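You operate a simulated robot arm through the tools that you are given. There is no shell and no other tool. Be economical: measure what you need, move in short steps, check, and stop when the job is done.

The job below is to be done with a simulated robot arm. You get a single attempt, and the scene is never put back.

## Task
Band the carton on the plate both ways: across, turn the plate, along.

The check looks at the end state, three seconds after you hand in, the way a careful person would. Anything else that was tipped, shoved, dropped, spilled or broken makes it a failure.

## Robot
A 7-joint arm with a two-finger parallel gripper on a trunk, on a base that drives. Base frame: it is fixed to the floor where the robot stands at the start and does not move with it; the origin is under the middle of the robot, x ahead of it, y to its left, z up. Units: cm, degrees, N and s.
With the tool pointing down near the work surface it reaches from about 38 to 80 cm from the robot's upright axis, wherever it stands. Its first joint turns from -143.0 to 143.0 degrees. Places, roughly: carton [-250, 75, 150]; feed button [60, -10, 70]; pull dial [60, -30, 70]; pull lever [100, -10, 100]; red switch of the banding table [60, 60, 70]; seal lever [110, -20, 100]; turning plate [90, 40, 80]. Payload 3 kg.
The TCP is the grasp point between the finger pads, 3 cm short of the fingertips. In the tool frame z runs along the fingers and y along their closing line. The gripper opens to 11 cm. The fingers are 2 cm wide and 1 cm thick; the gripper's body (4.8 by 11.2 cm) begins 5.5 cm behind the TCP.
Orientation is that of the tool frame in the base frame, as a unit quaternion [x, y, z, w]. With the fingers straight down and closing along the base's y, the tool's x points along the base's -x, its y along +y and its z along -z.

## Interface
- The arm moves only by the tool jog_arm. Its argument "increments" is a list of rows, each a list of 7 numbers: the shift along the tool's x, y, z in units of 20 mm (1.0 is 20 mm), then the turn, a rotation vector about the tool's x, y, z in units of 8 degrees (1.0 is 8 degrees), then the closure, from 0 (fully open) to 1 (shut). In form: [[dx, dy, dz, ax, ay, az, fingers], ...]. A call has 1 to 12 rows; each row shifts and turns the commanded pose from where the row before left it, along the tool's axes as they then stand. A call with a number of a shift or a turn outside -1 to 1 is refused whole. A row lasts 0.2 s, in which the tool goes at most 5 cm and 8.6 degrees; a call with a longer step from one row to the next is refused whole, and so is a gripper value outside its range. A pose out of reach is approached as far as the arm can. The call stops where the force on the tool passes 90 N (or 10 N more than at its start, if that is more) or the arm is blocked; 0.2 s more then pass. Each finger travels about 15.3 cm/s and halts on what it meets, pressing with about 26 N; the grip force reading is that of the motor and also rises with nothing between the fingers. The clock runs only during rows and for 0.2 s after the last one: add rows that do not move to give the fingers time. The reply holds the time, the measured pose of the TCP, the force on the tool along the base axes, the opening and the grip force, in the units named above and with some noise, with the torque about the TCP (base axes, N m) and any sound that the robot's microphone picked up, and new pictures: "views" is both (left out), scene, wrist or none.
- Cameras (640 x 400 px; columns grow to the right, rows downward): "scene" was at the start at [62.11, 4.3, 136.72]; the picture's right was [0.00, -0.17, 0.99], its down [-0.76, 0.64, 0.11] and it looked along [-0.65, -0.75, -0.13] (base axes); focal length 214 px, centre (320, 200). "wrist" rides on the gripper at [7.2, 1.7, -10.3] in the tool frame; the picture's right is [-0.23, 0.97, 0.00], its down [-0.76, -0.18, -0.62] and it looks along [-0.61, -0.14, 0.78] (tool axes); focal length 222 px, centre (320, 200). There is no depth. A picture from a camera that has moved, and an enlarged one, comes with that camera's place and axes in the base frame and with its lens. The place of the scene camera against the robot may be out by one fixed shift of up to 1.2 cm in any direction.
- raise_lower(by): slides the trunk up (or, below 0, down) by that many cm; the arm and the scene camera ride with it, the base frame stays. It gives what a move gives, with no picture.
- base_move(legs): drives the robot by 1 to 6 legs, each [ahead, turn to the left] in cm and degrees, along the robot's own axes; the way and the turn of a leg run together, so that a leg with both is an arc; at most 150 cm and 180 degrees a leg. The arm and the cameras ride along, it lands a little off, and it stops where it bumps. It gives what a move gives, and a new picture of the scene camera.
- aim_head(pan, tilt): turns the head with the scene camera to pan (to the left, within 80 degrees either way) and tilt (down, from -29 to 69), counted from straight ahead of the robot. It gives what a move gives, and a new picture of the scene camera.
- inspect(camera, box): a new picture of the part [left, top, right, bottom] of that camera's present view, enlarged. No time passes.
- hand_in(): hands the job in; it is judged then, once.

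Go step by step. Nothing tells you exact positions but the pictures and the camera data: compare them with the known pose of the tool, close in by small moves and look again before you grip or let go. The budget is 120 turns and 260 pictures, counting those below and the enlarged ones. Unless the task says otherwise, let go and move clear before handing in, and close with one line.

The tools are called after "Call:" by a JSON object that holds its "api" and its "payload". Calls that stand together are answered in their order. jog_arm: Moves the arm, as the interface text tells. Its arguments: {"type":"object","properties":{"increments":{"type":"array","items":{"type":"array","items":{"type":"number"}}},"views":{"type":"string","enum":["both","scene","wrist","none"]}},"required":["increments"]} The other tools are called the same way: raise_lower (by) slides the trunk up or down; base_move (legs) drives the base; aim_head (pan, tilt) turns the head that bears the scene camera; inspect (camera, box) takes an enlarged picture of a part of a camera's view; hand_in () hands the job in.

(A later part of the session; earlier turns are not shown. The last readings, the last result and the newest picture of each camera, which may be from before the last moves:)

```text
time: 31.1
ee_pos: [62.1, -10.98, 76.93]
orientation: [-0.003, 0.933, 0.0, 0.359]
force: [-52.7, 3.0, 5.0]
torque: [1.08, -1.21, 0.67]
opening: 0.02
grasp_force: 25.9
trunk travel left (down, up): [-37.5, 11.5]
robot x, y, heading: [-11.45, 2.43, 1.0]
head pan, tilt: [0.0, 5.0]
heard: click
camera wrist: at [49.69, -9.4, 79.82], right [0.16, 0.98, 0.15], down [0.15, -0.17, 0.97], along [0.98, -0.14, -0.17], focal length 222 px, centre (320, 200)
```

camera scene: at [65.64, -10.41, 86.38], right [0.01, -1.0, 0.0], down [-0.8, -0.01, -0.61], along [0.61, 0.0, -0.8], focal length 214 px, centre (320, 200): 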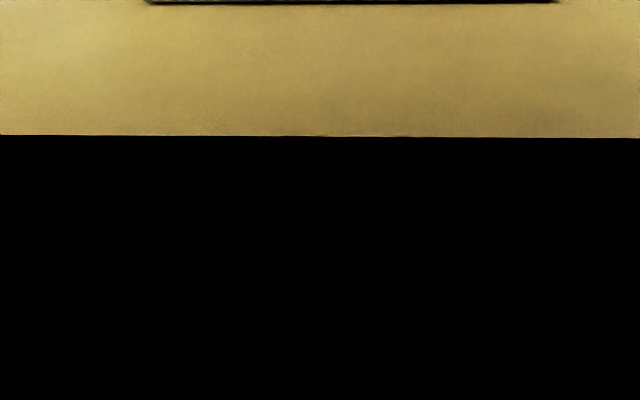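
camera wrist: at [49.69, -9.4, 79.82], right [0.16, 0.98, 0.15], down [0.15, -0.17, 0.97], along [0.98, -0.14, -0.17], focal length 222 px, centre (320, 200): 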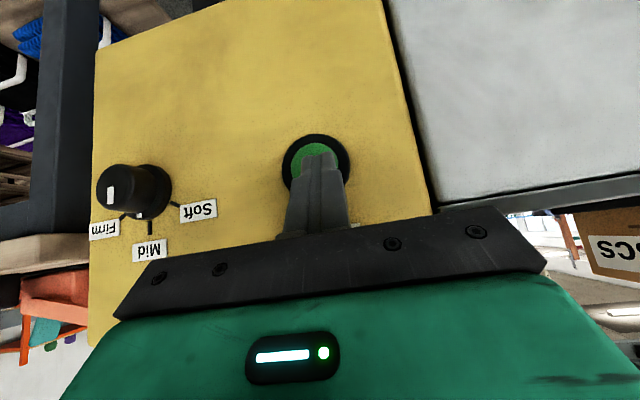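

It clicked. Back off and look at the lamps and table.

Call:
{"api": "jog_arm", "payload": {"increments": [[0.37, 0, -0.336, 0, 0, 0, 1], [0.74, 0, -0.673, 0, 0, 0, 1], [0.74, 0, -0.673, 0, 0, 0, 1], [0, 0, -1, 0, 0, 0, 1], [0, 0, -1, 0, 0, 0, 1], [0, 0, -1, 0, 0, 0, 1], [0, 0, -1, 0, 0, 0, 1], [0, 0, -1, 0, 0, 0, 1], [-1, 0, -0.5, 0, 0, 0, 1], [-1, 0, -0.5, 0, 0, 0, 1], [-1, 0, -0.5, 0, 0, 0, 1]], "views": "none"}}

Call:
{"api": "aim_head", "payload": {"pan": 35, "tilt": -15}}

```text
time: 33.5
ee_pos: [53.03, -10.96, 90.65]
orientation: [-0.003, 0.933, -0.001, 0.361]
force: [-0.4, -0.4, -0.1]
torque: [0.0, 0.02, -0.01]
opening: 0.0
grasp_force: 26.1
trunk travel left (down, up): [-37.5, 11.5]
robot x, y, heading: [-11.67, 2.43, 0.9]
head pan, tilt: [0.0, 5.0]
```

```text
time: 34.5
ee_pos: [53.09, -11.0, 90.67]
orientation: [-0.003, 0.933, -0.001, 0.361]
force: [0.0, -0.2, 0.2]
torque: [0.01, 0.02, 0.0]
opening: 0.01
grasp_force: 26.0
trunk travel left (down, up): [-37.5, 11.5]
robot x, y, heading: [-11.47, 2.26, 0.6]
head pan, tilt: [35.0, -15.0]
camera scene: at [58.02, -5.82, 104.02], right [0.39, -0.82, -0.42], down [-0.57, 0.14, -0.81], along [0.72, 0.56, -0.41], focal length 214 px, centre (320, 200)
```

scene: 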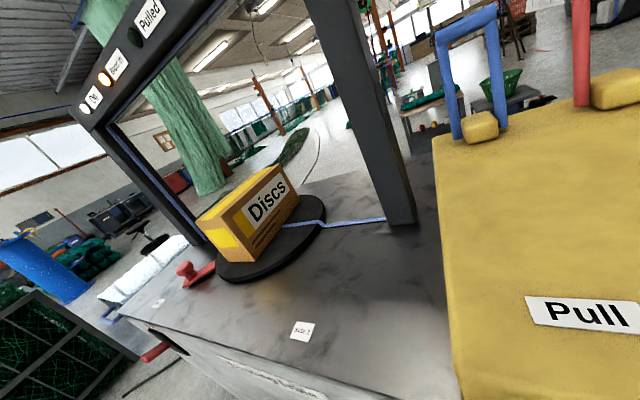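

Band in is lit and a blue band loops across under the arch. Next is the blue Pull lever (bar ≈ [105, -9.6, 103], base ≈ [102, -9.7, 88]); I raise the arm clear, turn the gripper 90° so it can pinch the bar, then drive closer.

Call:
{"api": "raise_lower", "payload": {"by": 11}}

Call:
{"api": "jog_arm", "payload": {"increments": [[-0.67, 0, -0.74, 0, 0, 1, 1], [-0.6, 0.3, -0.74, 0, 0, 1, 1], [-0.4, 0.5, -0.74, 0, 0, 1, 1], [-0.3, 0.6, -0.74, 0, 0, 1, 1], [-0.2, 0.65, -0.74, 0, 0, 1, 1], [0, 0.67, -0.74, 0, 0, 1, 0.5], [0, 0, 0, 0, 0, 1, 0.5], [0, 0, 0, 0, 0, 1, 0.5], [0, 0, 0, 0, 0, 1, 0.5], [0, 0, 0, 0, 0, 1, 0.5], [0, 0, 0, 0, 0, 1, 0.5], [0, 0, 0, 0, 0, 0.25, 0.5]], "views": "none"}}

```text
time: 35.9
ee_pos: [53.18, -11.01, 101.66]
orientation: [-0.002, 0.933, -0.001, 0.361]
force: [0.9, 0.9, 0.2]
torque: [-0.02, 0.0, 0.01]
opening: 0.01
grasp_force: 26.0
trunk travel left (down, up): [-48.5, 0.5]
robot x, y, heading: [-11.1, 2.48, 0.8]
head pan, tilt: [35.0, -15.0]
```

```text
time: 38.5
ee_pos: [51.95, -7.03, 112.73]
orientation: [0.658, 0.661, 0.255, 0.257]
force: [0.4, -0.1, -0.4]
torque: [-0.04, -0.05, 0.01]
opening: 5.5
grasp_force: 0.1
trunk travel left (down, up): [-48.5, 0.5]
robot x, y, heading: [-11.6, 2.59, 0.9]
head pan, tilt: [35.0, -15.0]
```

Call:
{"api": "base_move", "payload": {"legs": [[19, -22], [19, 22]]}}

```text
time: 41.3
ee_pos: [90.12, -13.21, 112.51]
orientation: [0.655, 0.663, 0.255, 0.256]
force: [0.8, 0.6, -0.1]
torque: [-0.03, 0.0, -0.01]
opening: 5.52
grasp_force: 0.1
trunk travel left (down, up): [-48.5, 0.5]
robot x, y, heading: [26.31, -5.19, 1.2]
head pan, tilt: [35.0, -15.0]
camera scene: at [88.76, -25.98, 120.24], right [-0.22, -0.01, -0.98], down [0.24, 0.97, -0.06], along [0.94, -0.25, -0.21], focal length 214 px, centre (320, 200)
```

scene: 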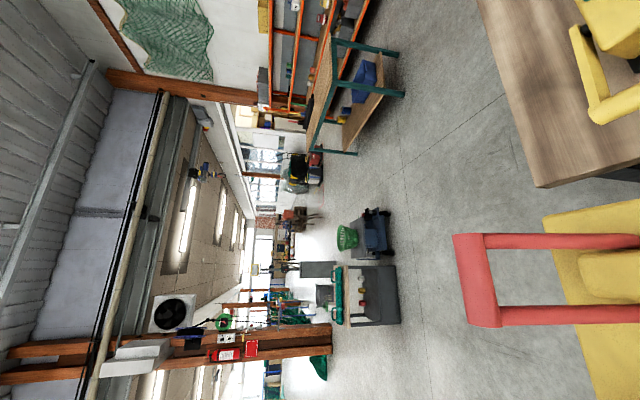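

Call:
{"api": "aim_head", "payload": {"pan": 0, "tilt": 35}}

Call:
{"api": "jog_arm", "payload": {"increments": [[0, 0, 0, 0, 0, 0, 0.5]], "views": "wrist"}}

```text
time: 42.5
ee_pos: [89.93, -13.2, 112.57]
orientation: [0.656, 0.663, 0.255, 0.255]
force: [0.1, 0.1, 0.3]
torque: [0.03, 0.02, -0.01]
opening: 5.52
grasp_force: 0.1
trunk travel left (down, up): [-48.5, 0.5]
robot x, y, heading: [26.51, -5.59, 1.4]
head pan, tilt: [0.0, 35.0]
camera scene: at [86.65, -18.15, 115.58], right [-0.74, -0.01, -0.67], down [-0.39, 0.82, 0.42], along [0.55, 0.58, -0.61], focal length 214 px, centre (320, 200)
```

scene: 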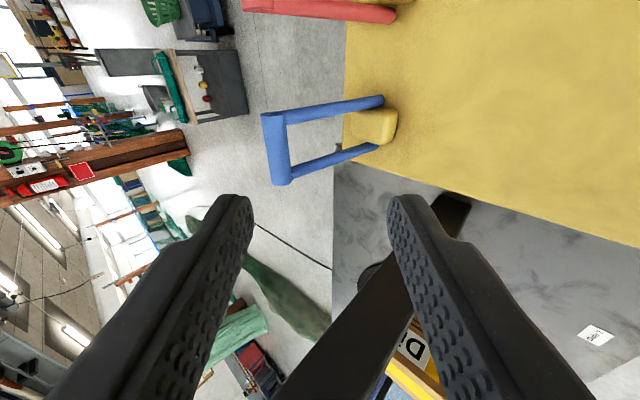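

```text
time: 42.9
ee_pos: [89.97, -13.09, 112.72]
orientation: [0.655, 0.664, 0.255, 0.255]
force: [0.6, -0.1, -0.8]
torque: [0.0, 0.02, 0.0]
opening: 5.47
grasp_force: 0.0
trunk travel left (down, up): [-48.5, 0.5]
robot x, y, heading: [26.84, -5.29, 1.2]
head pan, tilt: [0.0, 35.0]
camera wrist: at [84.13, -6.07, 121.55], right [0.72, -0.22, 0.66], down [-0.54, -0.77, 0.34], along [0.43, -0.6, -0.67], focal length 222 px, centre (320, 200)
```

wrist: 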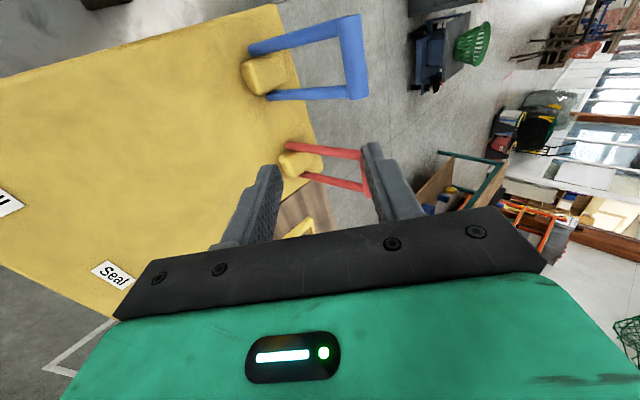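

Bar centre triangulates to ≈ [105.2, -9.2, 102.6]. Move the open gripper to just before it.

Call:
{"api": "jog_arm", "payload": {"increments": [[0.317, 0.373, 0.977, 0, 0, 0, 0.5], [0.317, 0.373, 0.977, 0, 0, 0, 0.5], [0.317, 0.373, 0.977, 0, 0, 0, 0.5], [0.317, 0.373, 0.977, 0, 0, 0, 0.5], [0.317, 0.373, 0.977, 0, 0, 0, 0.5], [0.317, 0.373, 0.977, 0, 0, 0, 0.5], [0, 0, 0, 0, 0, 0, 0.5]]}}

```text
time: 44.5
ee_pos: [101.18, -9.07, 107.11]
orientation: [0.656, 0.663, 0.255, 0.254]
force: [-0.1, 0.7, -0.2]
torque: [-0.01, 0.0, 0.0]
opening: 5.45
grasp_force: 0.1
trunk travel left (down, up): [-48.5, 0.5]
robot x, y, heading: [26.19, -5.12, 1.4]
head pan, tilt: [0.0, 35.0]
camera scene: at [97.82, -14.09, 109.99], right [-0.74, -0.01, -0.67], down [-0.39, 0.82, 0.42], along [0.55, 0.58, -0.61], focal length 214 px, centre (320, 200)
camera wrist: at [95.31, -2.02, 115.96], right [0.72, -0.22, 0.66], down [-0.54, -0.77, 0.34], along [0.43, -0.6, -0.67], focal length 222 px, centre (320, 200)
```

scene: 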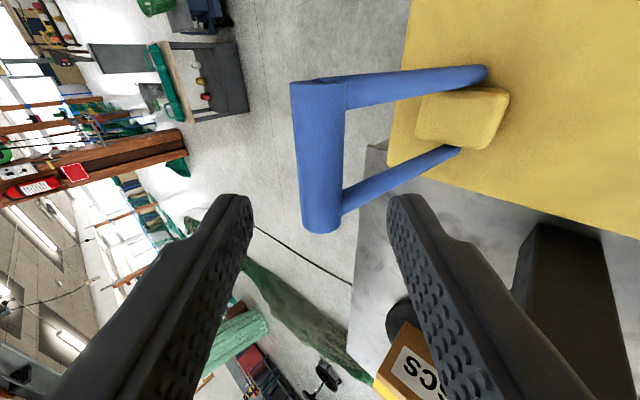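
wrist: 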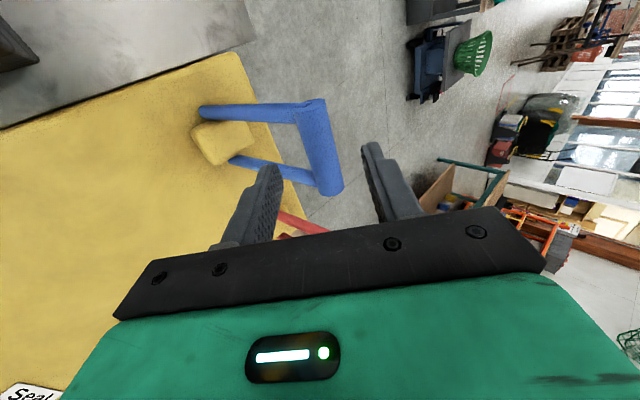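

Aligned. Advance 4.8 cm along the tool and pinch the bar.

Call:
{"api": "jog_arm", "payload": {"increments": [[-0.05, -0.05, 0.8, 0, 0, 0, 0.5], [-0.05, -0.05, 0.8, 0, 0, 0, 0.5], [-0.05, 0, 0.8, 0, 0, 0, 0.5], [0, 0, 0, 0, 0, 0, 0.5], [0, 0, 0, 0, 0, 0, 0.8], [0, 0, 0, 0, 0, 0, 0.8]]}}

```text
time: 45.9
ee_pos: [104.26, -9.56, 103.66]
orientation: [0.655, 0.664, 0.255, 0.256]
force: [3.6, -0.1, 5.7]
torque: [-0.61, -0.19, 0.75]
opening: 2.38
grasp_force: 44.8
trunk travel left (down, up): [-48.5, 0.5]
robot x, y, heading: [26.17, -5.37, 1.5]
head pan, tilt: [0.0, 35.0]
camera scene: at [100.96, -14.43, 106.46], right [-0.74, -0.01, -0.67], down [-0.4, 0.82, 0.42], along [0.55, 0.58, -0.61], focal length 214 px, centre (320, 200)
camera wrist: at [98.43, -2.35, 112.42], right [0.72, -0.22, 0.66], down [-0.54, -0.77, 0.34], along [0.43, -0.61, -0.67], focal length 222 px, centre (320, 200)
```

scene: 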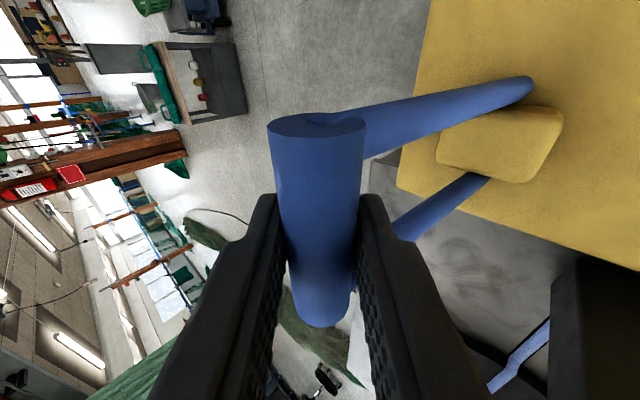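
wrist: 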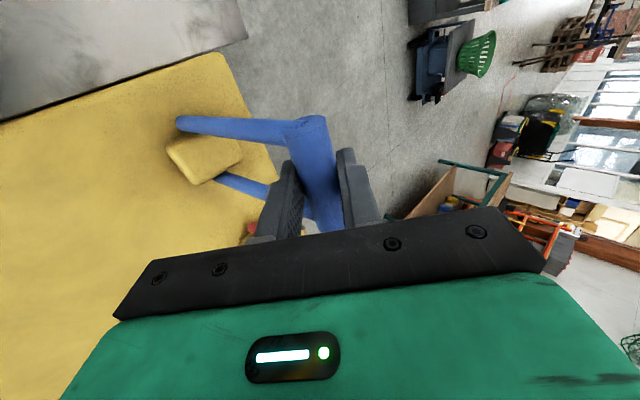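

Gripped (2.4 cm bar). I'll pull it along its arc toward me (pivot ≈ [101.4, -9.4, 89], radius 14), first 24° and check.

Call:
{"api": "jog_arm", "payload": {"increments": [[0, -0.418, -0.594, 0, 0, 0, 0.8], [0, -0.479, -0.542, 0, 0, 0, 0.8], [0, -0.533, -0.497, 0, 0, 0, 0.8], [0, -0.58, -0.43, 0, 0, 0, 0.8]], "views": "scene"}}

```text
time: 46.9
ee_pos: [98.36, -9.71, 103.66]
orientation: [0.656, 0.663, 0.256, 0.254]
force: [1.2, -5.3, 2.1]
torque: [0.09, -0.03, 1.01]
opening: 2.37
grasp_force: 44.9
trunk travel left (down, up): [-48.5, 0.5]
robot x, y, heading: [26.48, -5.43, 1.2]
head pan, tilt: [0.0, 35.0]
camera scene: at [95.17, -14.69, 106.59], right [-0.74, -0.01, -0.67], down [-0.39, 0.82, 0.42], along [0.55, 0.58, -0.61], focal length 214 px, centre (320, 200)
```

scene: 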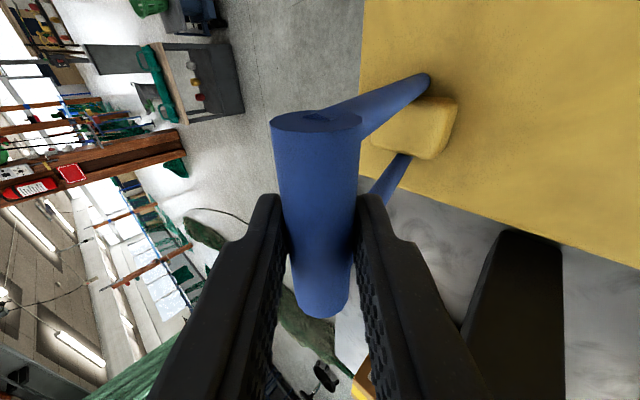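

It follows freely. Continue the arc.

Call:
{"api": "jog_arm", "payload": {"increments": [[0, -0.626, -0.372, 0, 0, 0, 0.8], [0, -0.661, -0.303, 0, 0, 0, 0.8], [0, -0.686, -0.23, 0, 0, 0, 0.8], [0, -0.711, -0.159, 0, 0, 0, 0.8]], "views": "none"}}

Call:
{"api": "jog_arm", "payload": {"increments": [[0, -0.718, -0.085, 0, 0, 0, 0.8], [0, -0.728, -0.006, 0, 0, 0, 0.8]]}}

```text
time: 47.9
ee_pos: [93.06, -10.0, 101.75]
orientation: [0.656, 0.663, 0.255, 0.255]
force: [2.4, -14.0, 2.9]
torque: [-0.51, -0.18, 0.6]
opening: 2.34
grasp_force: 45.0
trunk travel left (down, up): [-48.5, 0.5]
robot x, y, heading: [26.95, -5.32, 1.4]
head pan, tilt: [0.0, 35.0]
```

```text
time: 48.5
ee_pos: [90.81, -10.03, 99.8]
orientation: [0.656, 0.663, 0.255, 0.255]
force: [3.1, -16.5, 1.5]
torque: [-0.59, -0.22, 0.51]
opening: 2.35
grasp_force: 45.2
trunk travel left (down, up): [-48.5, 0.5]
robot x, y, heading: [25.93, -4.88, 1.3]
head pan, tilt: [0.0, 35.0]
camera scene: at [87.48, -14.83, 102.68], right [-0.74, -0.01, -0.67], down [-0.39, 0.82, 0.42], along [0.55, 0.58, -0.61], focal length 214 px, centre (320, 200)
camera wrist: at [84.99, -2.76, 108.67], right [0.72, -0.22, 0.66], down [-0.54, -0.77, 0.34], along [0.43, -0.6, -0.67], focal length 222 px, centre (320, 200)
```

scene: 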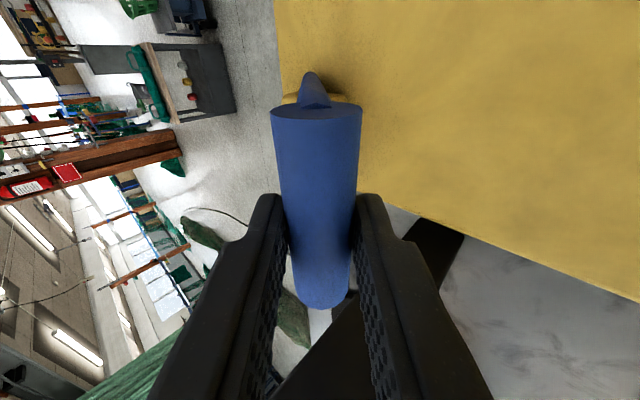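
wrist: 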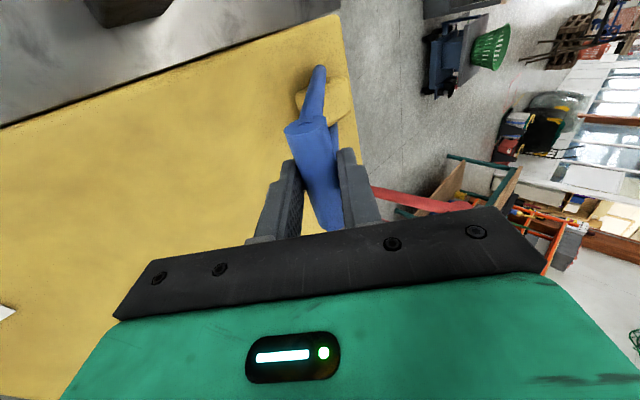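

Following its slightly skewed plane with small -y; continuing.

Call:
{"api": "jog_arm", "payload": {"increments": [[-0.12, -0.725, 0.064, 0, 0, 0, 0.8], [-0.12, -0.71, 0.145, 0, 0, 0, 0.8]], "views": "none"}}

Call:
{"api": "aim_head", "payload": {"pan": 30, "tilt": 69}}

```text
time: 49.1
ee_pos: [89.84, -10.05, 98.71]
orientation: [0.648, 0.665, 0.261, 0.263]
force: [5.1, -1.7, 8.4]
torque: [0.0, -0.19, 0.1]
opening: 2.68
grasp_force: 5.1
trunk travel left (down, up): [-48.5, 0.5]
robot x, y, heading: [26.68, -5.04, 1.3]
head pan, tilt: [0.0, 35.0]
stopped in row 2: the force on the tool passed its limit at 100 N (the readings are from after the stop); the commanded pose is now the measured one
```

```text
time: 50.1
ee_pos: [89.72, -10.07, 98.61]
orientation: [0.648, 0.666, 0.261, 0.262]
force: [8.0, -1.0, 10.2]
torque: [-0.18, -0.28, 0.0]
opening: 2.83
grasp_force: 7.1
trunk travel left (down, up): [-48.5, 0.5]
robot x, y, heading: [26.55, -5.16, 1.1]
head pan, tilt: [30.0, 68.8]
camera scene: at [85.59, -10.65, 106.23], right [-0.29, -0.02, -0.96], down [-0.9, 0.35, 0.26], along [0.33, 0.94, -0.11], focal length 214 px, centre (320, 200)
```

scene: 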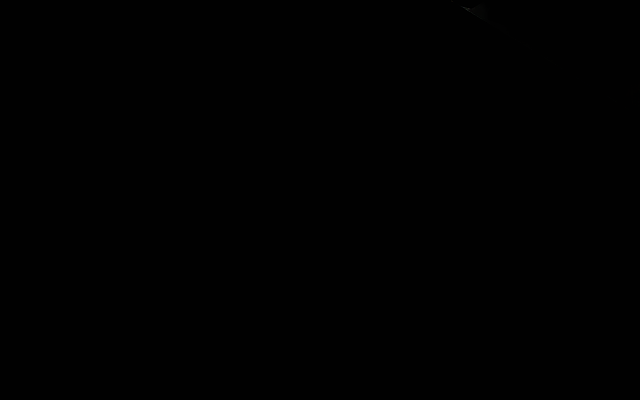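

The lever reached its stop. I'll check lever/band state before letting go.

Call:
{"api": "aim_head", "payload": {"pan": 10, "tilt": 35}}

```text
time: 51.1
ee_pos: [89.58, -10.05, 98.58]
orientation: [0.648, 0.666, 0.261, 0.262]
force: [8.4, -2.5, 11.3]
torque: [-0.09, -0.26, 0.01]
opening: 2.88
grasp_force: 6.8
trunk travel left (down, up): [-48.5, 0.5]
robot x, y, heading: [26.33, -5.28, 1.4]
head pan, tilt: [10.0, 35.0]
camera scene: at [87.39, -15.0, 102.63], right [-0.6, -0.02, -0.8], down [-0.48, 0.81, 0.33], along [0.64, 0.58, -0.49], focal length 214 px, centre (320, 200)
```

scene: 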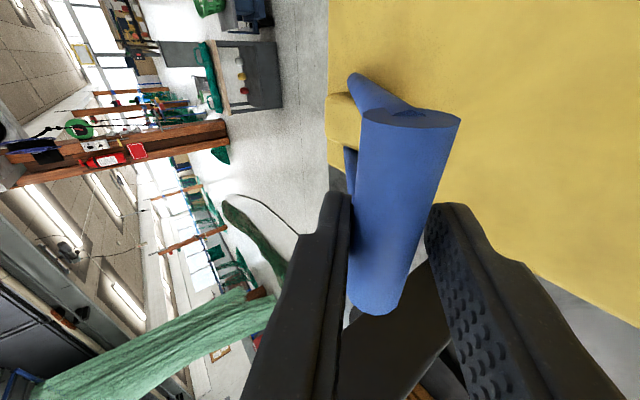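

Call:
{"api": "jog_arm", "payload": {"increments": [[0, 0, 0, 0, 0, 0, 0.5], [0, 0, 0, 0, 0, 0, 0.45], [0, 0, -1, 0, 0, 0, 0.45], [0, 0, -1, 0, 0, 0, 0.45], [0, 0, -1, 0, 0, 0, 0.45], [0, 0, -1, 0, 0, 0, 0.45], [0, 0, -1, 0, 0, 0, 0.45], [0, 0, -1, 0, 0, 0, 0.45]]}}

Call:
{"api": "aim_head", "payload": {"pan": 50, "tilt": 50}}

```text
time: 52.9
ee_pos: [82.13, -10.34, 106.6]
orientation: [0.648, 0.666, 0.261, 0.26]
force: [0.4, -1.6, -0.1]
torque: [0.0, -0.01, 0.08]
opening: 6.05
grasp_force: 0.1
out of reach, approached as far as the arm can: row 8
trunk travel left (down, up): [-48.5, 0.5]
robot x, y, heading: [26.73, -5.13, 1.4]
head pan, tilt: [10.0, 35.0]
camera scene: at [79.84, -15.16, 110.57], right [-0.6, -0.02, -0.8], down [-0.48, 0.81, 0.34], along [0.64, 0.58, -0.49], focal length 214 px, centre (320, 200)
camera wrist: at [76.07, -3.13, 115.28], right [0.71, -0.21, 0.67], down [-0.54, -0.77, 0.34], along [0.45, -0.6, -0.66], focal length 222 px, centre (320, 200)
```

scene: 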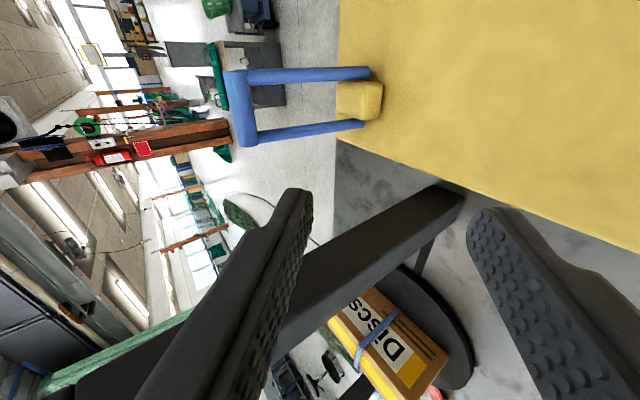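
wrist: 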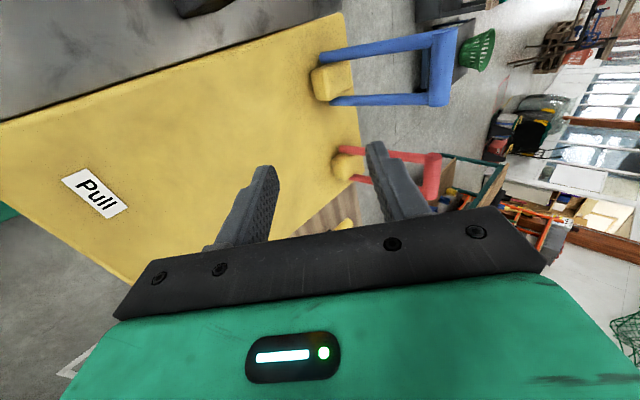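

```text
time: 54.0
ee_pos: [82.12, -10.21, 106.48]
orientation: [0.648, 0.666, 0.261, 0.261]
force: [0.2, -0.6, -1.4]
torque: [-0.01, 0.05, -0.01]
opening: 6.05
grasp_force: 0.2
trunk travel left (down, up): [-48.5, 0.5]
robot x, y, heading: [26.42, -5.34, 1.3]
head pan, tilt: [50.0, 50.0]
camera scene: at [80.43, -12.86, 116.25], right [0.06, -0.01, -1.0], down [-0.78, 0.63, -0.05], along [0.62, 0.78, 0.03], focal length 214 px, centre (320, 200)
```

scene: 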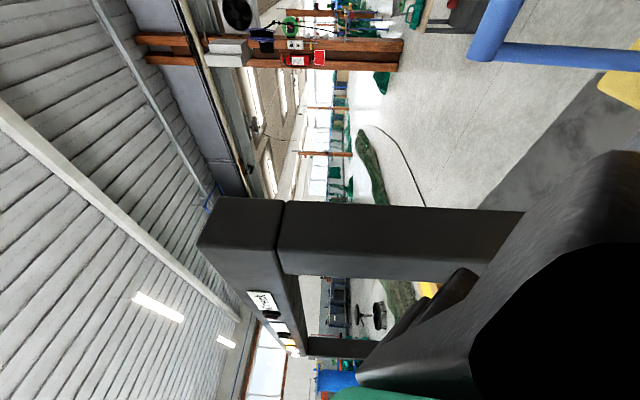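

The band is now drawn tight across the carton and the lever sprang back. Checking lamps.

Call:
{"api": "inspect", "payload": {"camera": "scene", "box": [220, 270, 340, 370]}}

Call:
{"api": "aim_head", "payload": {"pan": 10, "tilt": 15}}

```text
4.00 times, centred on (280, 320) of scene
camera zoom: at [80.43, -12.86, 116.25], right [0.06, -0.01, -1.0], down [-0.78, 0.63, -0.05], along [0.62, 0.78, 0.03], focal length 858 px, centre (480, -280)
```

zoom: 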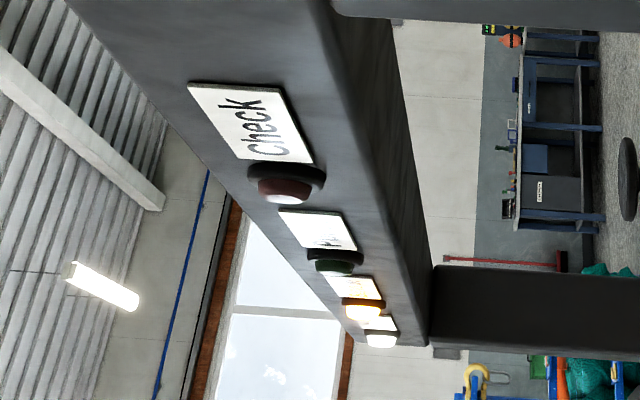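

```text
time: 55.0
ee_pos: [82.28, -10.29, 106.52]
orientation: [0.649, 0.666, 0.26, 0.261]
force: [-1.0, 0.4, -0.1]
torque: [0.0, -0.02, -0.02]
opening: 6.06
grasp_force: 0.1
trunk travel left (down, up): [-48.5, 0.5]
robot x, y, heading: [26.18, -5.33, 1.4]
head pan, tilt: [10.0, 15.0]
camera scene: at [80.36, -18.28, 110.29], right [-0.6, -0.02, -0.8], down [-0.23, 0.96, 0.15], along [0.77, 0.27, -0.58], focal length 214 px, centre (320, 200)
```

scene: 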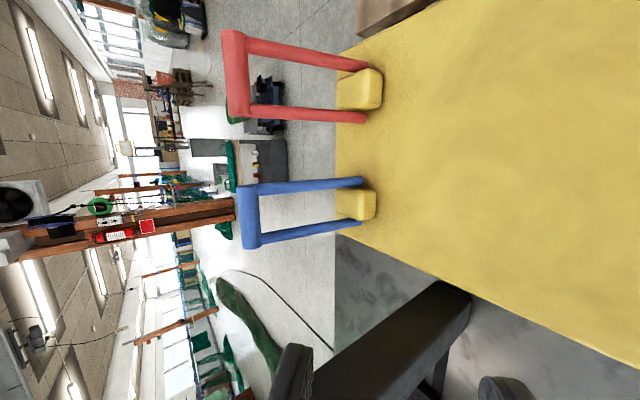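

"Pulled" is still dark. Let me look closely at the band before a second stroke.

Call:
{"api": "aim_head", "payload": {"pan": 0, "tilt": 42}}

Call:
{"api": "inspect", "payload": {"camera": "scene", "box": [250, 200, 570, 400]}}

```text
time: 55.9
ee_pos: [82.16, -10.09, 106.57]
orientation: [0.649, 0.666, 0.261, 0.26]
force: [-1.4, -0.4, 0.1]
torque: [-0.01, -0.04, -0.01]
opening: 6.06
grasp_force: 0.1
trunk travel left (down, up): [-48.5, 0.5]
robot x, y, heading: [26.91, -5.13, 1.4]
head pan, tilt: [0.0, 42.0]
camera scene: at [78.51, -14.09, 109.73], right [-0.73, -0.02, -0.69], down [-0.48, 0.74, 0.48], along [0.5, 0.68, -0.55], focal length 214 px, centre (320, 200)
```

scene: 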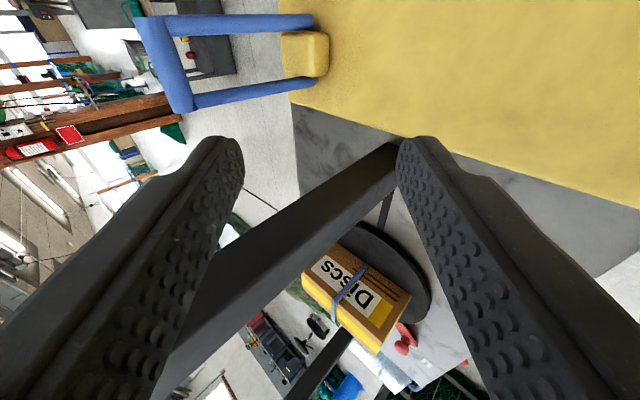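

```text
2.00 times, centred on (410, 300) of scene
camera zoom: at [78.51, -14.09, 109.73], right [-0.73, -0.02, -0.69], down [-0.48, 0.74, 0.48], along [0.5, 0.68, -0.55], focal length 429 px, centre (140, 0)
```

zoom: 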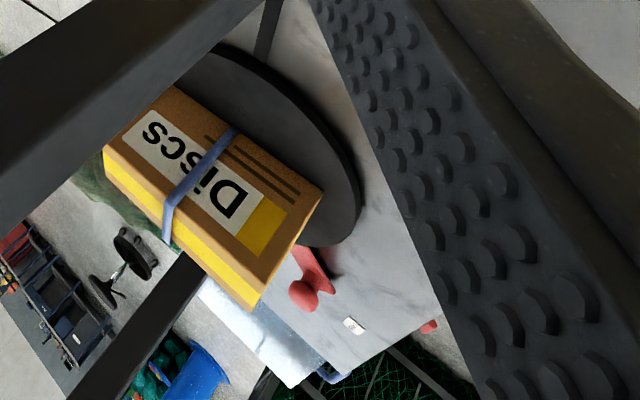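

The band still bulges a bit: another stroke is needed. Returning to the bar and gripping it again.

Call:
{"api": "jog_arm", "payload": {"increments": [[0.01, 0.88, 0.704, 0, 0, 0, 0.5], [0.01, 0.88, 0.704, 0, 0, 0, 0.5], [0.01, 0.88, 0.704, 0, 0, 0, 0.5], [0.01, 0.88, 0.704, 0, 0, 0, 0.5], [0.01, 0.88, 0.704, 0, 0, 0, 0.5], [0.01, 0.88, 0.704, 0, 0, 0, 0.5], [0.01, 0.88, 0.704, 0, 0, 0, 0.5], [0.01, 0.88, 0.704, 0, 0, 0, 0.5], [0, 0, 0, 0, 0, 0, 0.5]]}}

```text
time: 57.9
ee_pos: [99.98, -9.54, 108.1]
orientation: [0.649, 0.666, 0.261, 0.261]
force: [0.4, 0.4, -0.9]
torque: [0.03, -0.02, 0.01]
opening: 5.51
grasp_force: 0.1
trunk travel left (down, up): [-48.5, 0.5]
robot x, y, heading: [26.71, -5.24, 1.1]
head pan, tilt: [0.0, 42.0]
camera scene: at [96.33, -13.49, 111.27], right [-0.73, -0.02, -0.69], down [-0.48, 0.74, 0.48], along [0.49, 0.68, -0.55], focal length 214 px, centre (320, 200)
camera wrist: at [93.91, -2.47, 116.81], right [0.71, -0.21, 0.67], down [-0.54, -0.77, 0.34], along [0.45, -0.6, -0.66], focal length 222 px, centre (320, 200)
```

scene: 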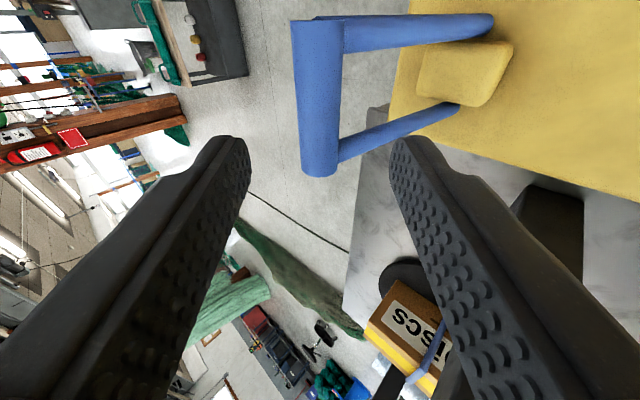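
wrist: 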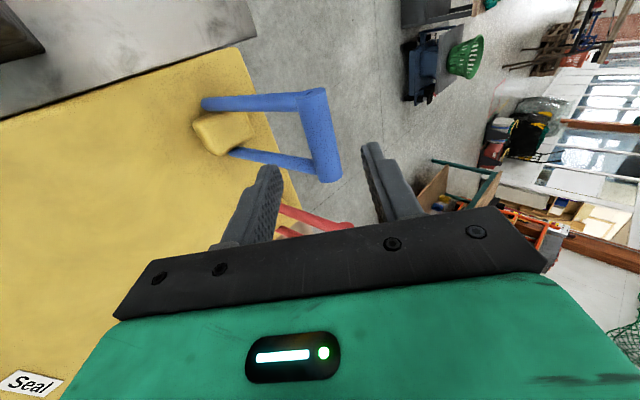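

Call:
{"api": "jog_arm", "payload": {"increments": [[0, -0.02, 1, 0, 0, 0, 0.5], [0, -0.02, 1, 0, 0, 0, 0.5], [0, 0, 1, 0, 0, 0, 0.5], [0, 0, 0, 0, 0, 0, 0.8], [0, 0, 0, 0, 0, 0, 0.82], [0, -0.405, -0.6, 0, 0, 0, 0.82], [0, -0.47, -0.55, 0, 0, 0, 0.82], [0, -0.525, -0.505, 0, 0, 0, 0.82], [0, -0.57, -0.44, 0, 0, 0, 0.82], [0, -0.62, -0.385, 0, 0, 0, 0.82], [0, -0.655, -0.315, 0, 0, 0, 0.82], [0, -0.68, -0.245, 0, 0, 0, 0.82]], "views": "none"}}

Call:
{"api": "jog_arm", "payload": {"increments": [[0, -0.71, -0.172, 0, 0, 0, 0.82], [0, -0.715, -0.1, 0, 0, 0, 0.82]], "views": "scene"}}

```text
time: 60.5
ee_pos: [94.51, -9.94, 102.71]
orientation: [0.649, 0.665, 0.261, 0.261]
force: [7.8, -17.9, -3.9]
torque: [-0.33, -0.38, 0.07]
opening: 2.34
grasp_force: 45.2
trunk travel left (down, up): [-48.5, 0.5]
robot x, y, heading: [26.39, -5.42, 1.2]
head pan, tilt: [0.0, 42.0]
```

```text
time: 61.1
ee_pos: [91.9, -9.81, 101.12]
orientation: [0.649, 0.666, 0.26, 0.26]
force: [0.2, -14.8, 6.4]
torque: [-0.04, -0.29, 0.41]
opening: 2.38
grasp_force: 45.0
trunk travel left (down, up): [-48.5, 0.5]
robot x, y, heading: [26.36, -5.41, 1.4]
head pan, tilt: [0.0, 42.0]
camera scene: at [88.17, -13.82, 104.29], right [-0.73, -0.02, -0.69], down [-0.48, 0.74, 0.48], along [0.5, 0.68, -0.55], focal length 214 px, centre (320, 200)
```

scene: 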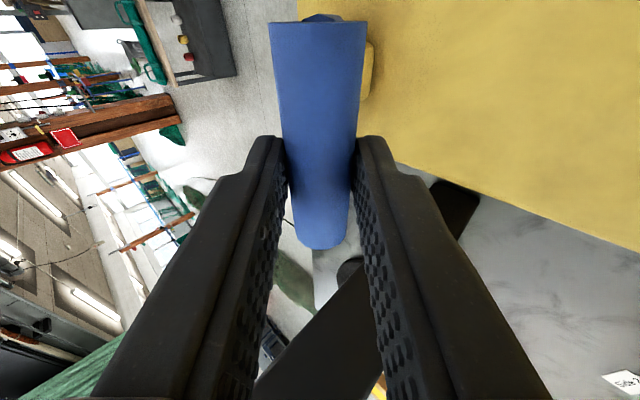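

Call:
{"api": "jog_arm", "payload": {"increments": [[-0.05, -0.73, -0.02, 0, 0, 0, 0.82], [-0.05, -0.36, 0.02, 0, 0, 0, 0.82], [0, -0.3, 0.03, 0, 0, 0, 0.82], [0, 0, 0, 0, 0, 0, 0.82]], "views": "scene"}}

```text
time: 62.1
ee_pos: [89.99, -9.88, 99.24]
orientation: [0.648, 0.666, 0.262, 0.261]
force: [0.5, 2.4, 4.3]
torque: [-0.03, -0.27, 0.6]
opening: 2.34
grasp_force: 45.1
trunk travel left (down, up): [-48.5, 0.5]
robot x, y, heading: [26.42, -4.98, 1.4]
head pan, tilt: [0.0, 42.0]
camera scene: at [86.31, -13.86, 102.36], right [-0.73, -0.02, -0.69], down [-0.48, 0.74, 0.48], along [0.49, 0.68, -0.55], focal length 214 px, centre (320, 200)
```

scene: 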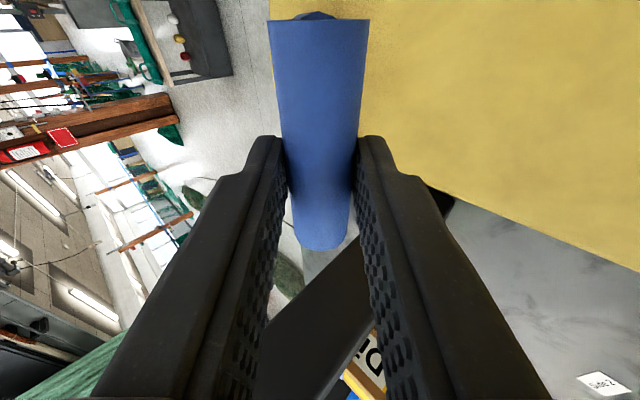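

Call:
{"api": "jog_arm", "payload": {"increments": [[0, -0.25, 0.03, 0, 0, 0, 0.82], [0, -0.25, 0.04, 0, 0, 0, 0.82], [0, -0.2, 0.04, 0, 0, 0, 0.82], [0, 0, 0, 0, 0, 0, 0.82]], "views": "none"}}

```text
time: 62.9
ee_pos: [89.64, -10.14, 98.91]
orientation: [0.643, 0.666, 0.265, 0.269]
force: [7.2, -0.4, 8.7]
torque: [0.11, -0.26, 0.15]
opening: 2.55
grasp_force: 5.6
trunk travel left (down, up): [-48.5, 0.5]
robot x, y, heading: [26.55, -5.45, 1.4]
head pan, tilt: [0.0, 42.0]
stopped in row 3: the force on the tool passed its limit at 94 N (the readings are from after the stop); the commanded pose is now the measured one
```

Call:
{"api": "aim_head", "payload": {"pan": 50, "tilt": 40}}

```text
time: 64.1
ee_pos: [89.52, -10.02, 98.74]
orientation: [0.644, 0.667, 0.264, 0.268]
force: [9.1, -2.2, 10.5]
torque: [-0.11, -0.33, -0.15]
opening: 2.74
grasp_force: 7.6
trunk travel left (down, up): [-48.5, 0.5]
robot x, y, heading: [26.4, -4.98, 1.1]
head pan, tilt: [50.0, 40.0]
camera scene: at [88.57, -14.11, 108.56], right [0.07, -0.01, -1.0], down [-0.66, 0.75, -0.06], along [0.75, 0.66, 0.04], focal length 214 px, centre (320, 200)
```

scene: 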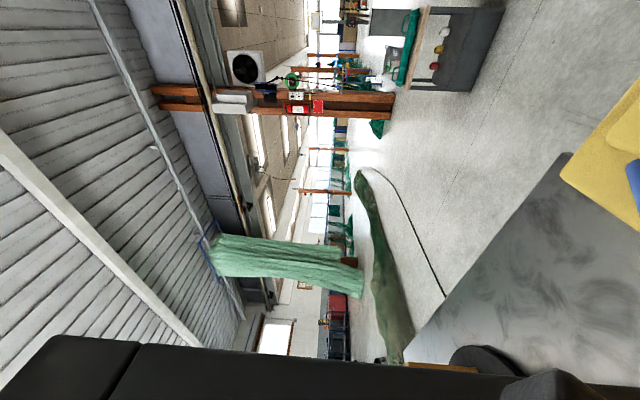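

Call:
{"api": "jog_arm", "payload": {"increments": [[0, 0, 0, 0, 0, 0, 0.5], [0, 0, 0, 0, 0, 0, 0.45], [0, 0, -1, 0, 0, 0, 0.45], [0, 0, -1, 0, 0, 0, 0.45], [0, 0, -1, 0, 0, 0, 0.45], [0, 0, -1, 0, 0, 0, 0.45], [0, 0, -1, 0, 0, 0, 0.45]], "views": "none"}}

Call:
{"api": "aim_head", "payload": {"pan": 50, "tilt": 50}}

Call:
{"api": "inspect", "payload": {"camera": "scene", "box": [220, 270, 340, 370]}}

Call:
{"api": "aim_head", "payload": {"pan": 0, "tilt": 42}}

Call:
{"api": "inspect", "payload": {"camera": "scene", "box": [270, 220, 450, 370]}}

```text
time: 65.7
ee_pos: [82.44, -10.12, 105.79]
orientation: [0.643, 0.667, 0.264, 0.267]
force: [0.6, -0.2, -0.3]
torque: [0.03, -0.01, 0.03]
opening: 6.05
grasp_force: 0.1
trunk travel left (down, up): [-48.5, 0.5]
robot x, y, heading: [26.56, -4.9, 1.0]
head pan, tilt: [50.0, 40.0]
```

```text
time: 66.4
ee_pos: [82.67, -10.11, 105.75]
orientation: [0.643, 0.667, 0.264, 0.268]
force: [-0.3, 0.0, 0.3]
torque: [0.02, -0.03, -0.02]
opening: 6.05
grasp_force: 0.0
trunk travel left (down, up): [-48.5, 0.5]
robot x, y, heading: [26.55, -5.33, 1.3]
head pan, tilt: [50.0, 50.0]
camera scene: at [80.79, -12.76, 115.48], right [0.07, -0.01, -1.0], down [-0.78, 0.62, -0.07], along [0.62, 0.78, 0.03], focal length 214 px, centre (320, 200)
```

scene: 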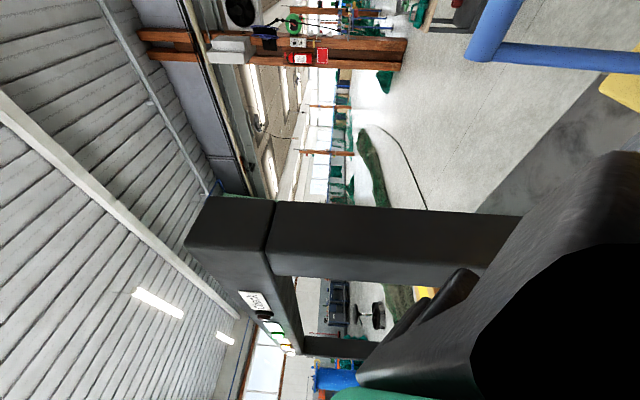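

```text
4.00 times, centred on (280, 320) of scene
camera zoom: at [80.79, -12.76, 115.48], right [0.07, -0.01, -1.0], down [-0.78, 0.62, -0.07], along [0.62, 0.78, 0.03], focal length 858 px, centre (480, -280)
```

zoom: 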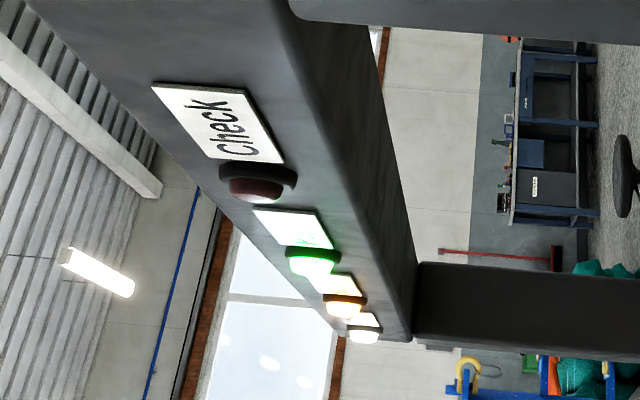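

```text
time: 67.6
ee_pos: [82.55, -10.13, 105.73]
orientation: [0.644, 0.667, 0.264, 0.268]
force: [0.4, 0.2, -0.3]
torque: [0.01, 0.02, 0.0]
opening: 6.06
grasp_force: 0.1
trunk travel left (down, up): [-48.5, 0.5]
robot x, y, heading: [26.26, -5.09, 1.2]
head pan, tilt: [0.0, 42.0]
camera scene: at [78.98, -14.04, 108.95], right [-0.72, -0.03, -0.7], down [-0.49, 0.74, 0.47], along [0.5, 0.67, -0.54], focal length 214 px, centre (320, 200)
```

scene: 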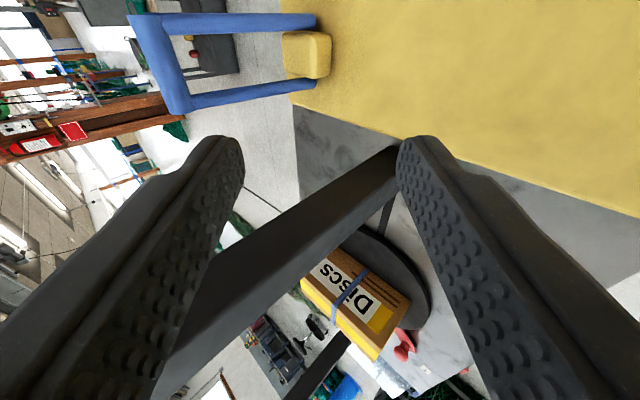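

```text
2.67 times, centred on (360, 295) of scene
camera zoom: at [78.98, -14.04, 108.95], right [-0.72, -0.03, -0.7], down [-0.49, 0.74, 0.47], along [0.5, 0.67, -0.54], focal length 572 px, centre (213, -53)
```

zoom: 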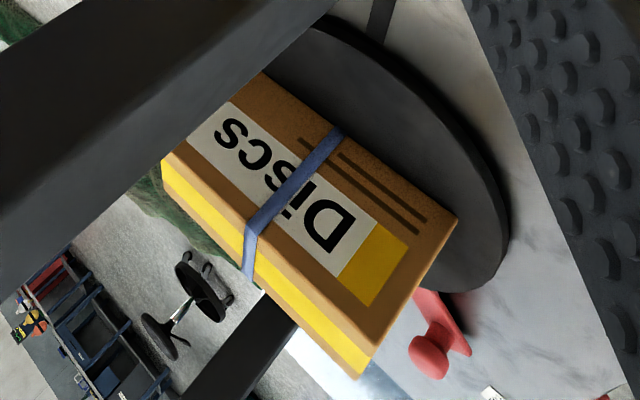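

"Pulled" is lit and the band sits flush. Now the red Seal lever, bar ≈ [105.2, -24.6, 102.5].

Call:
{"api": "jog_arm", "payload": {"increments": [[-0.944, 0.857, 0.6, 0, 0, 0, 0.5], [-0.944, 0.857, 0.6, 0, 0, 0, 0.5], [-0.944, 0.857, 0.6, 0, 0, 0, 0.5], [-0.944, 0.857, 0.6, 0, 0, 0, 0.5], [-0.944, 0.857, 0.6, 0, 0, 0, 0.5], [-0.944, 0.857, 0.6, 0, 0, 0, 0.5], [-0.944, 0.857, 0.6, 0, 0, 0, 0.5], [-0.944, 0.857, 0.6, 0, 0, 0, 0.5], [0, 0, 0, 0, 0, 0, 0.5]]}}

```text
time: 69.6
ee_pos: [99.59, -24.72, 108.77]
orientation: [0.643, 0.667, 0.265, 0.267]
force: [0.5, 0.5, 0.2]
torque: [-0.01, -0.02, 0.0]
opening: 5.51
grasp_force: 0.1
trunk travel left (down, up): [-48.5, 0.5]
robot x, y, heading: [26.62, -4.89, 1.2]
head pan, tilt: [0.0, 42.0]
camera scene: at [95.94, -28.6, 112.04], right [-0.72, -0.03, -0.7], down [-0.49, 0.74, 0.47], along [0.5, 0.67, -0.54], focal length 214 px, centre (320, 200)
camera wrist: at [93.37, -17.57, 117.46], right [0.7, -0.2, 0.68], down [-0.54, -0.77, 0.34], along [0.46, -0.61, -0.65], focal length 222 px, centre (320, 200)
```

scene: 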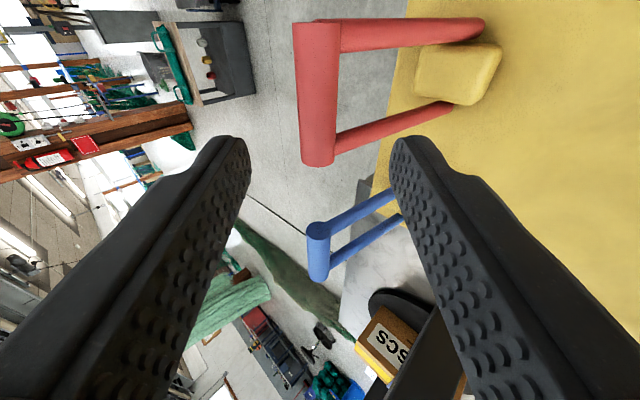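
wrist: 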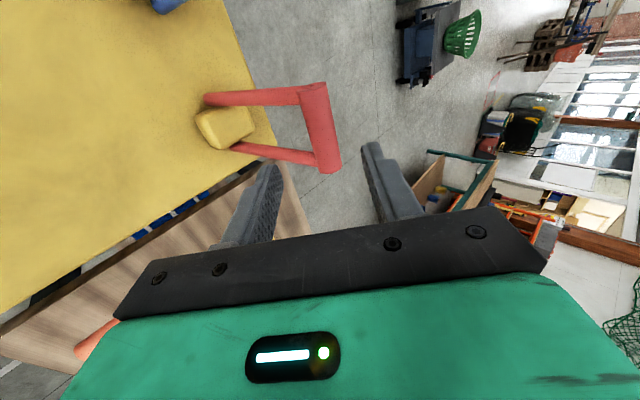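

Call:
{"api": "jog_arm", "payload": {"increments": [[0, 0, 0.875, 0, 0, 0, 0.5], [0, 0, 0.875, 0, 0, 0, 0.5], [0, 0, 0.875, 0, 0, 0, 0.5], [0, 0, 0.875, 0, 0, 0, 0.5], [0, 0, 0, 0, 0, 0, 0.8], [0, 0, 0, 0, 0, 0, 0.82], [0, -0.398, -0.61, 0, 0, 0, 0.82], [0, -0.46, -0.56, 0, 0, 0, 0.82]], "views": "scene"}}

```text
time: 71.4
ee_pos: [101.65, -24.96, 104.25]
orientation: [0.645, 0.666, 0.264, 0.266]
force: [1.5, -7.6, -9.6]
torque: [0.17, 0.08, 0.26]
opening: 2.37
grasp_force: 44.9
trunk travel left (down, up): [-48.5, 0.5]
robot x, y, heading: [26.72, -4.97, 1.3]
head pan, tilt: [0.0, 42.0]
camera scene: at [97.93, -28.81, 107.28], right [-0.72, -0.03, -0.7], down [-0.49, 0.74, 0.47], along [0.5, 0.67, -0.54], focal length 214 px, centre (320, 200)
```

scene: 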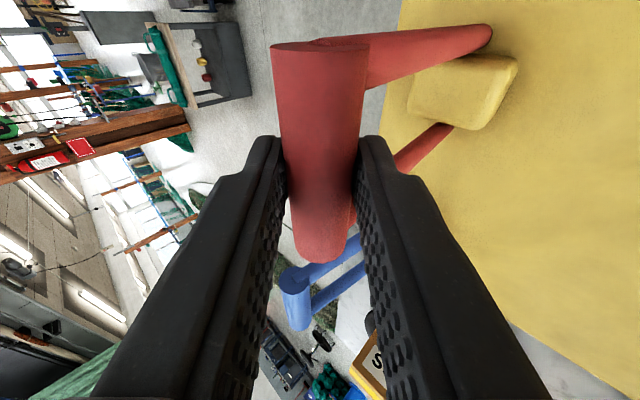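

Gripped and moving. Continue along the arc.

Call:
{"api": "jog_arm", "payload": {"increments": [[0, -0.517, -0.516, 0, 0, 0, 0.82], [0, -0.565, -0.452, 0, 0, 0, 0.82], [0, -0.614, -0.394, 0, 0, 0, 0.82], [0, -0.652, -0.327, 0, 0, 0, 0.82], [-0.03, -0.679, -0.255, 0, 0, 0, 0.82], [-0.03, -0.707, -0.184, 0, 0, 0, 0.82]], "views": "none"}}

Call:
{"api": "jog_arm", "payload": {"increments": [[-0.03, -0.716, -0.11, 0, 0, 0, 0.82], [-0.05, -0.729, -0.03, 0, 0, 0, 0.82], [0, -0.36, 0.02, 0, 0, 0, 0.82], [0, -0.36, 0.03, 0, 0, 0, 0.82], [0, -0.25, 0.03, 0, 0, 0, 0.82], [0, -0.25, 0.04, 0, 0, 0, 0.82], [0, 0, 0, 0, 0, 0, 0.82]], "views": "none"}}

```text
time: 72.8
ee_pos: [93.33, -25.26, 102.02]
orientation: [0.643, 0.667, 0.264, 0.267]
force: [8.8, 0.5, -7.5]
torque: [0.43, -0.27, 0.25]
opening: 2.35
grasp_force: 45.2
trunk travel left (down, up): [-48.5, 0.5]
robot x, y, heading: [26.44, -5.55, 1.3]
head pan, tilt: [0.0, 42.0]
```

```text
time: 74.2
ee_pos: [89.84, -25.41, 99.26]
orientation: [0.64, 0.667, 0.265, 0.274]
force: [8.5, 0.2, 9.7]
torque: [0.22, -0.33, 0.06]
opening: 2.61
grasp_force: 6.9
trunk travel left (down, up): [-48.5, 0.5]
robot x, y, heading: [26.88, -5.38, 1.4]
head pan, tilt: [0.0, 42.0]
stopped in row 7: the force on the tool passed its limit at 93 N (the readings are from after the stop); the commanded pose is now the measured one
```

At its stop; I'll hold it a couple of seconds for the seal, then release and back off.

Call:
{"api": "jog_arm", "payload": {"increments": [[0, 0, 0, 0, 0, 0, 0.82], [0, 0, 0, 0, 0, 0, 0.82], [0, 0, 0, 0, 0, 0, 0.82], [0, 0, 0, 0, 0, 0, 0.82], [0, 0, 0, 0, 0, 0, 0.82], [0, 0, 0, 0, 0, 0, 0.82], [0, 0, 0, 0, 0, 0, 0.82], [0, 0, 0, 0, 0, 0, 0.82], [0, 0, 0, 0, 0, 0, 0.82], [0, 0, 0, 0, 0, 0, 0.82]], "views": "scene"}}

Call:
{"api": "jog_arm", "payload": {"increments": [[0, 0, 0, 0, 0, 0, 0.5], [0, 0, 0, 0, 0, 0, 0.45], [0, 0, -1, 0, 0, 0, 0.45], [0, 0, -1, 0, 0, 0, 0.45], [0, 0, -1, 0, 0, 0, 0.45], [0, 0, -1, 0, 0, 0, 0.45], [0, 0, -1, 0, 0, 0, 0.45]], "views": "none"}}

Call:
{"api": "aim_head", "payload": {"pan": 42, "tilt": 45}}

```text
time: 76.4
ee_pos: [89.83, -25.44, 99.23]
orientation: [0.641, 0.667, 0.265, 0.273]
force: [9.9, 7.1, 12.2]
torque: [0.13, -0.39, 0.09]
opening: 2.77
grasp_force: 8.4
trunk travel left (down, up): [-48.5, 0.5]
robot x, y, heading: [26.87, -5.15, 1.1]
head pan, tilt: [0.0, 42.0]
camera scene: at [86.13, -29.33, 102.32], right [-0.71, -0.04, -0.7], down [-0.49, 0.74, 0.46], along [0.5, 0.67, -0.54], focal length 214 px, centre (320, 200)
```

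scene: 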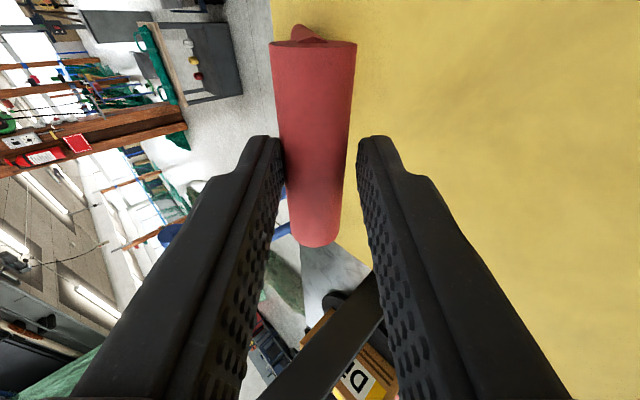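

```text
time: 78.0
ee_pos: [82.57, -25.62, 106.39]
orientation: [0.64, 0.667, 0.266, 0.274]
force: [0.3, 0.0, -0.8]
torque: [0.02, -0.01, 0.02]
opening: 6.06
grasp_force: 0.0
trunk travel left (down, up): [-48.5, 0.5]
robot x, y, heading: [26.72, -5.12, 1.4]
head pan, tilt: [0.0, 42.0]
```

```text
time: 79.1
ee_pos: [82.73, -25.51, 106.31]
orientation: [0.641, 0.666, 0.265, 0.273]
force: [0.2, 0.5, -0.4]
torque: [0.0, -0.01, 0.0]
opening: 6.03
grasp_force: 0.0
trunk travel left (down, up): [-48.5, 0.5]
robot x, y, heading: [26.65, -4.89, 1.4]
head pan, tilt: [42.0, 45.0]
camera scene: at [81.25, -28.8, 114.87], right [-0.06, -0.03, -1.0], down [-0.73, 0.69, 0.02], along [0.68, 0.73, -0.06], focal length 214 px, centre (320, 200)
```

scene: 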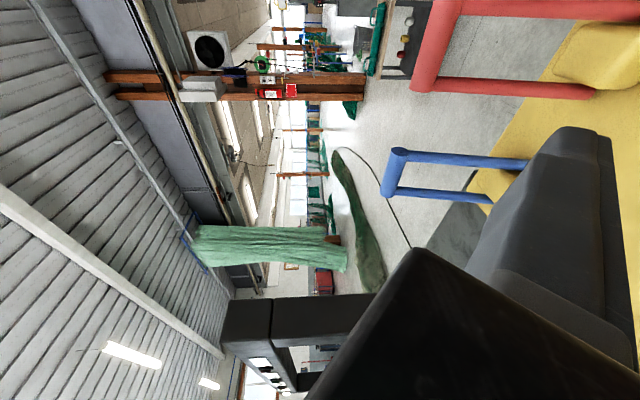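

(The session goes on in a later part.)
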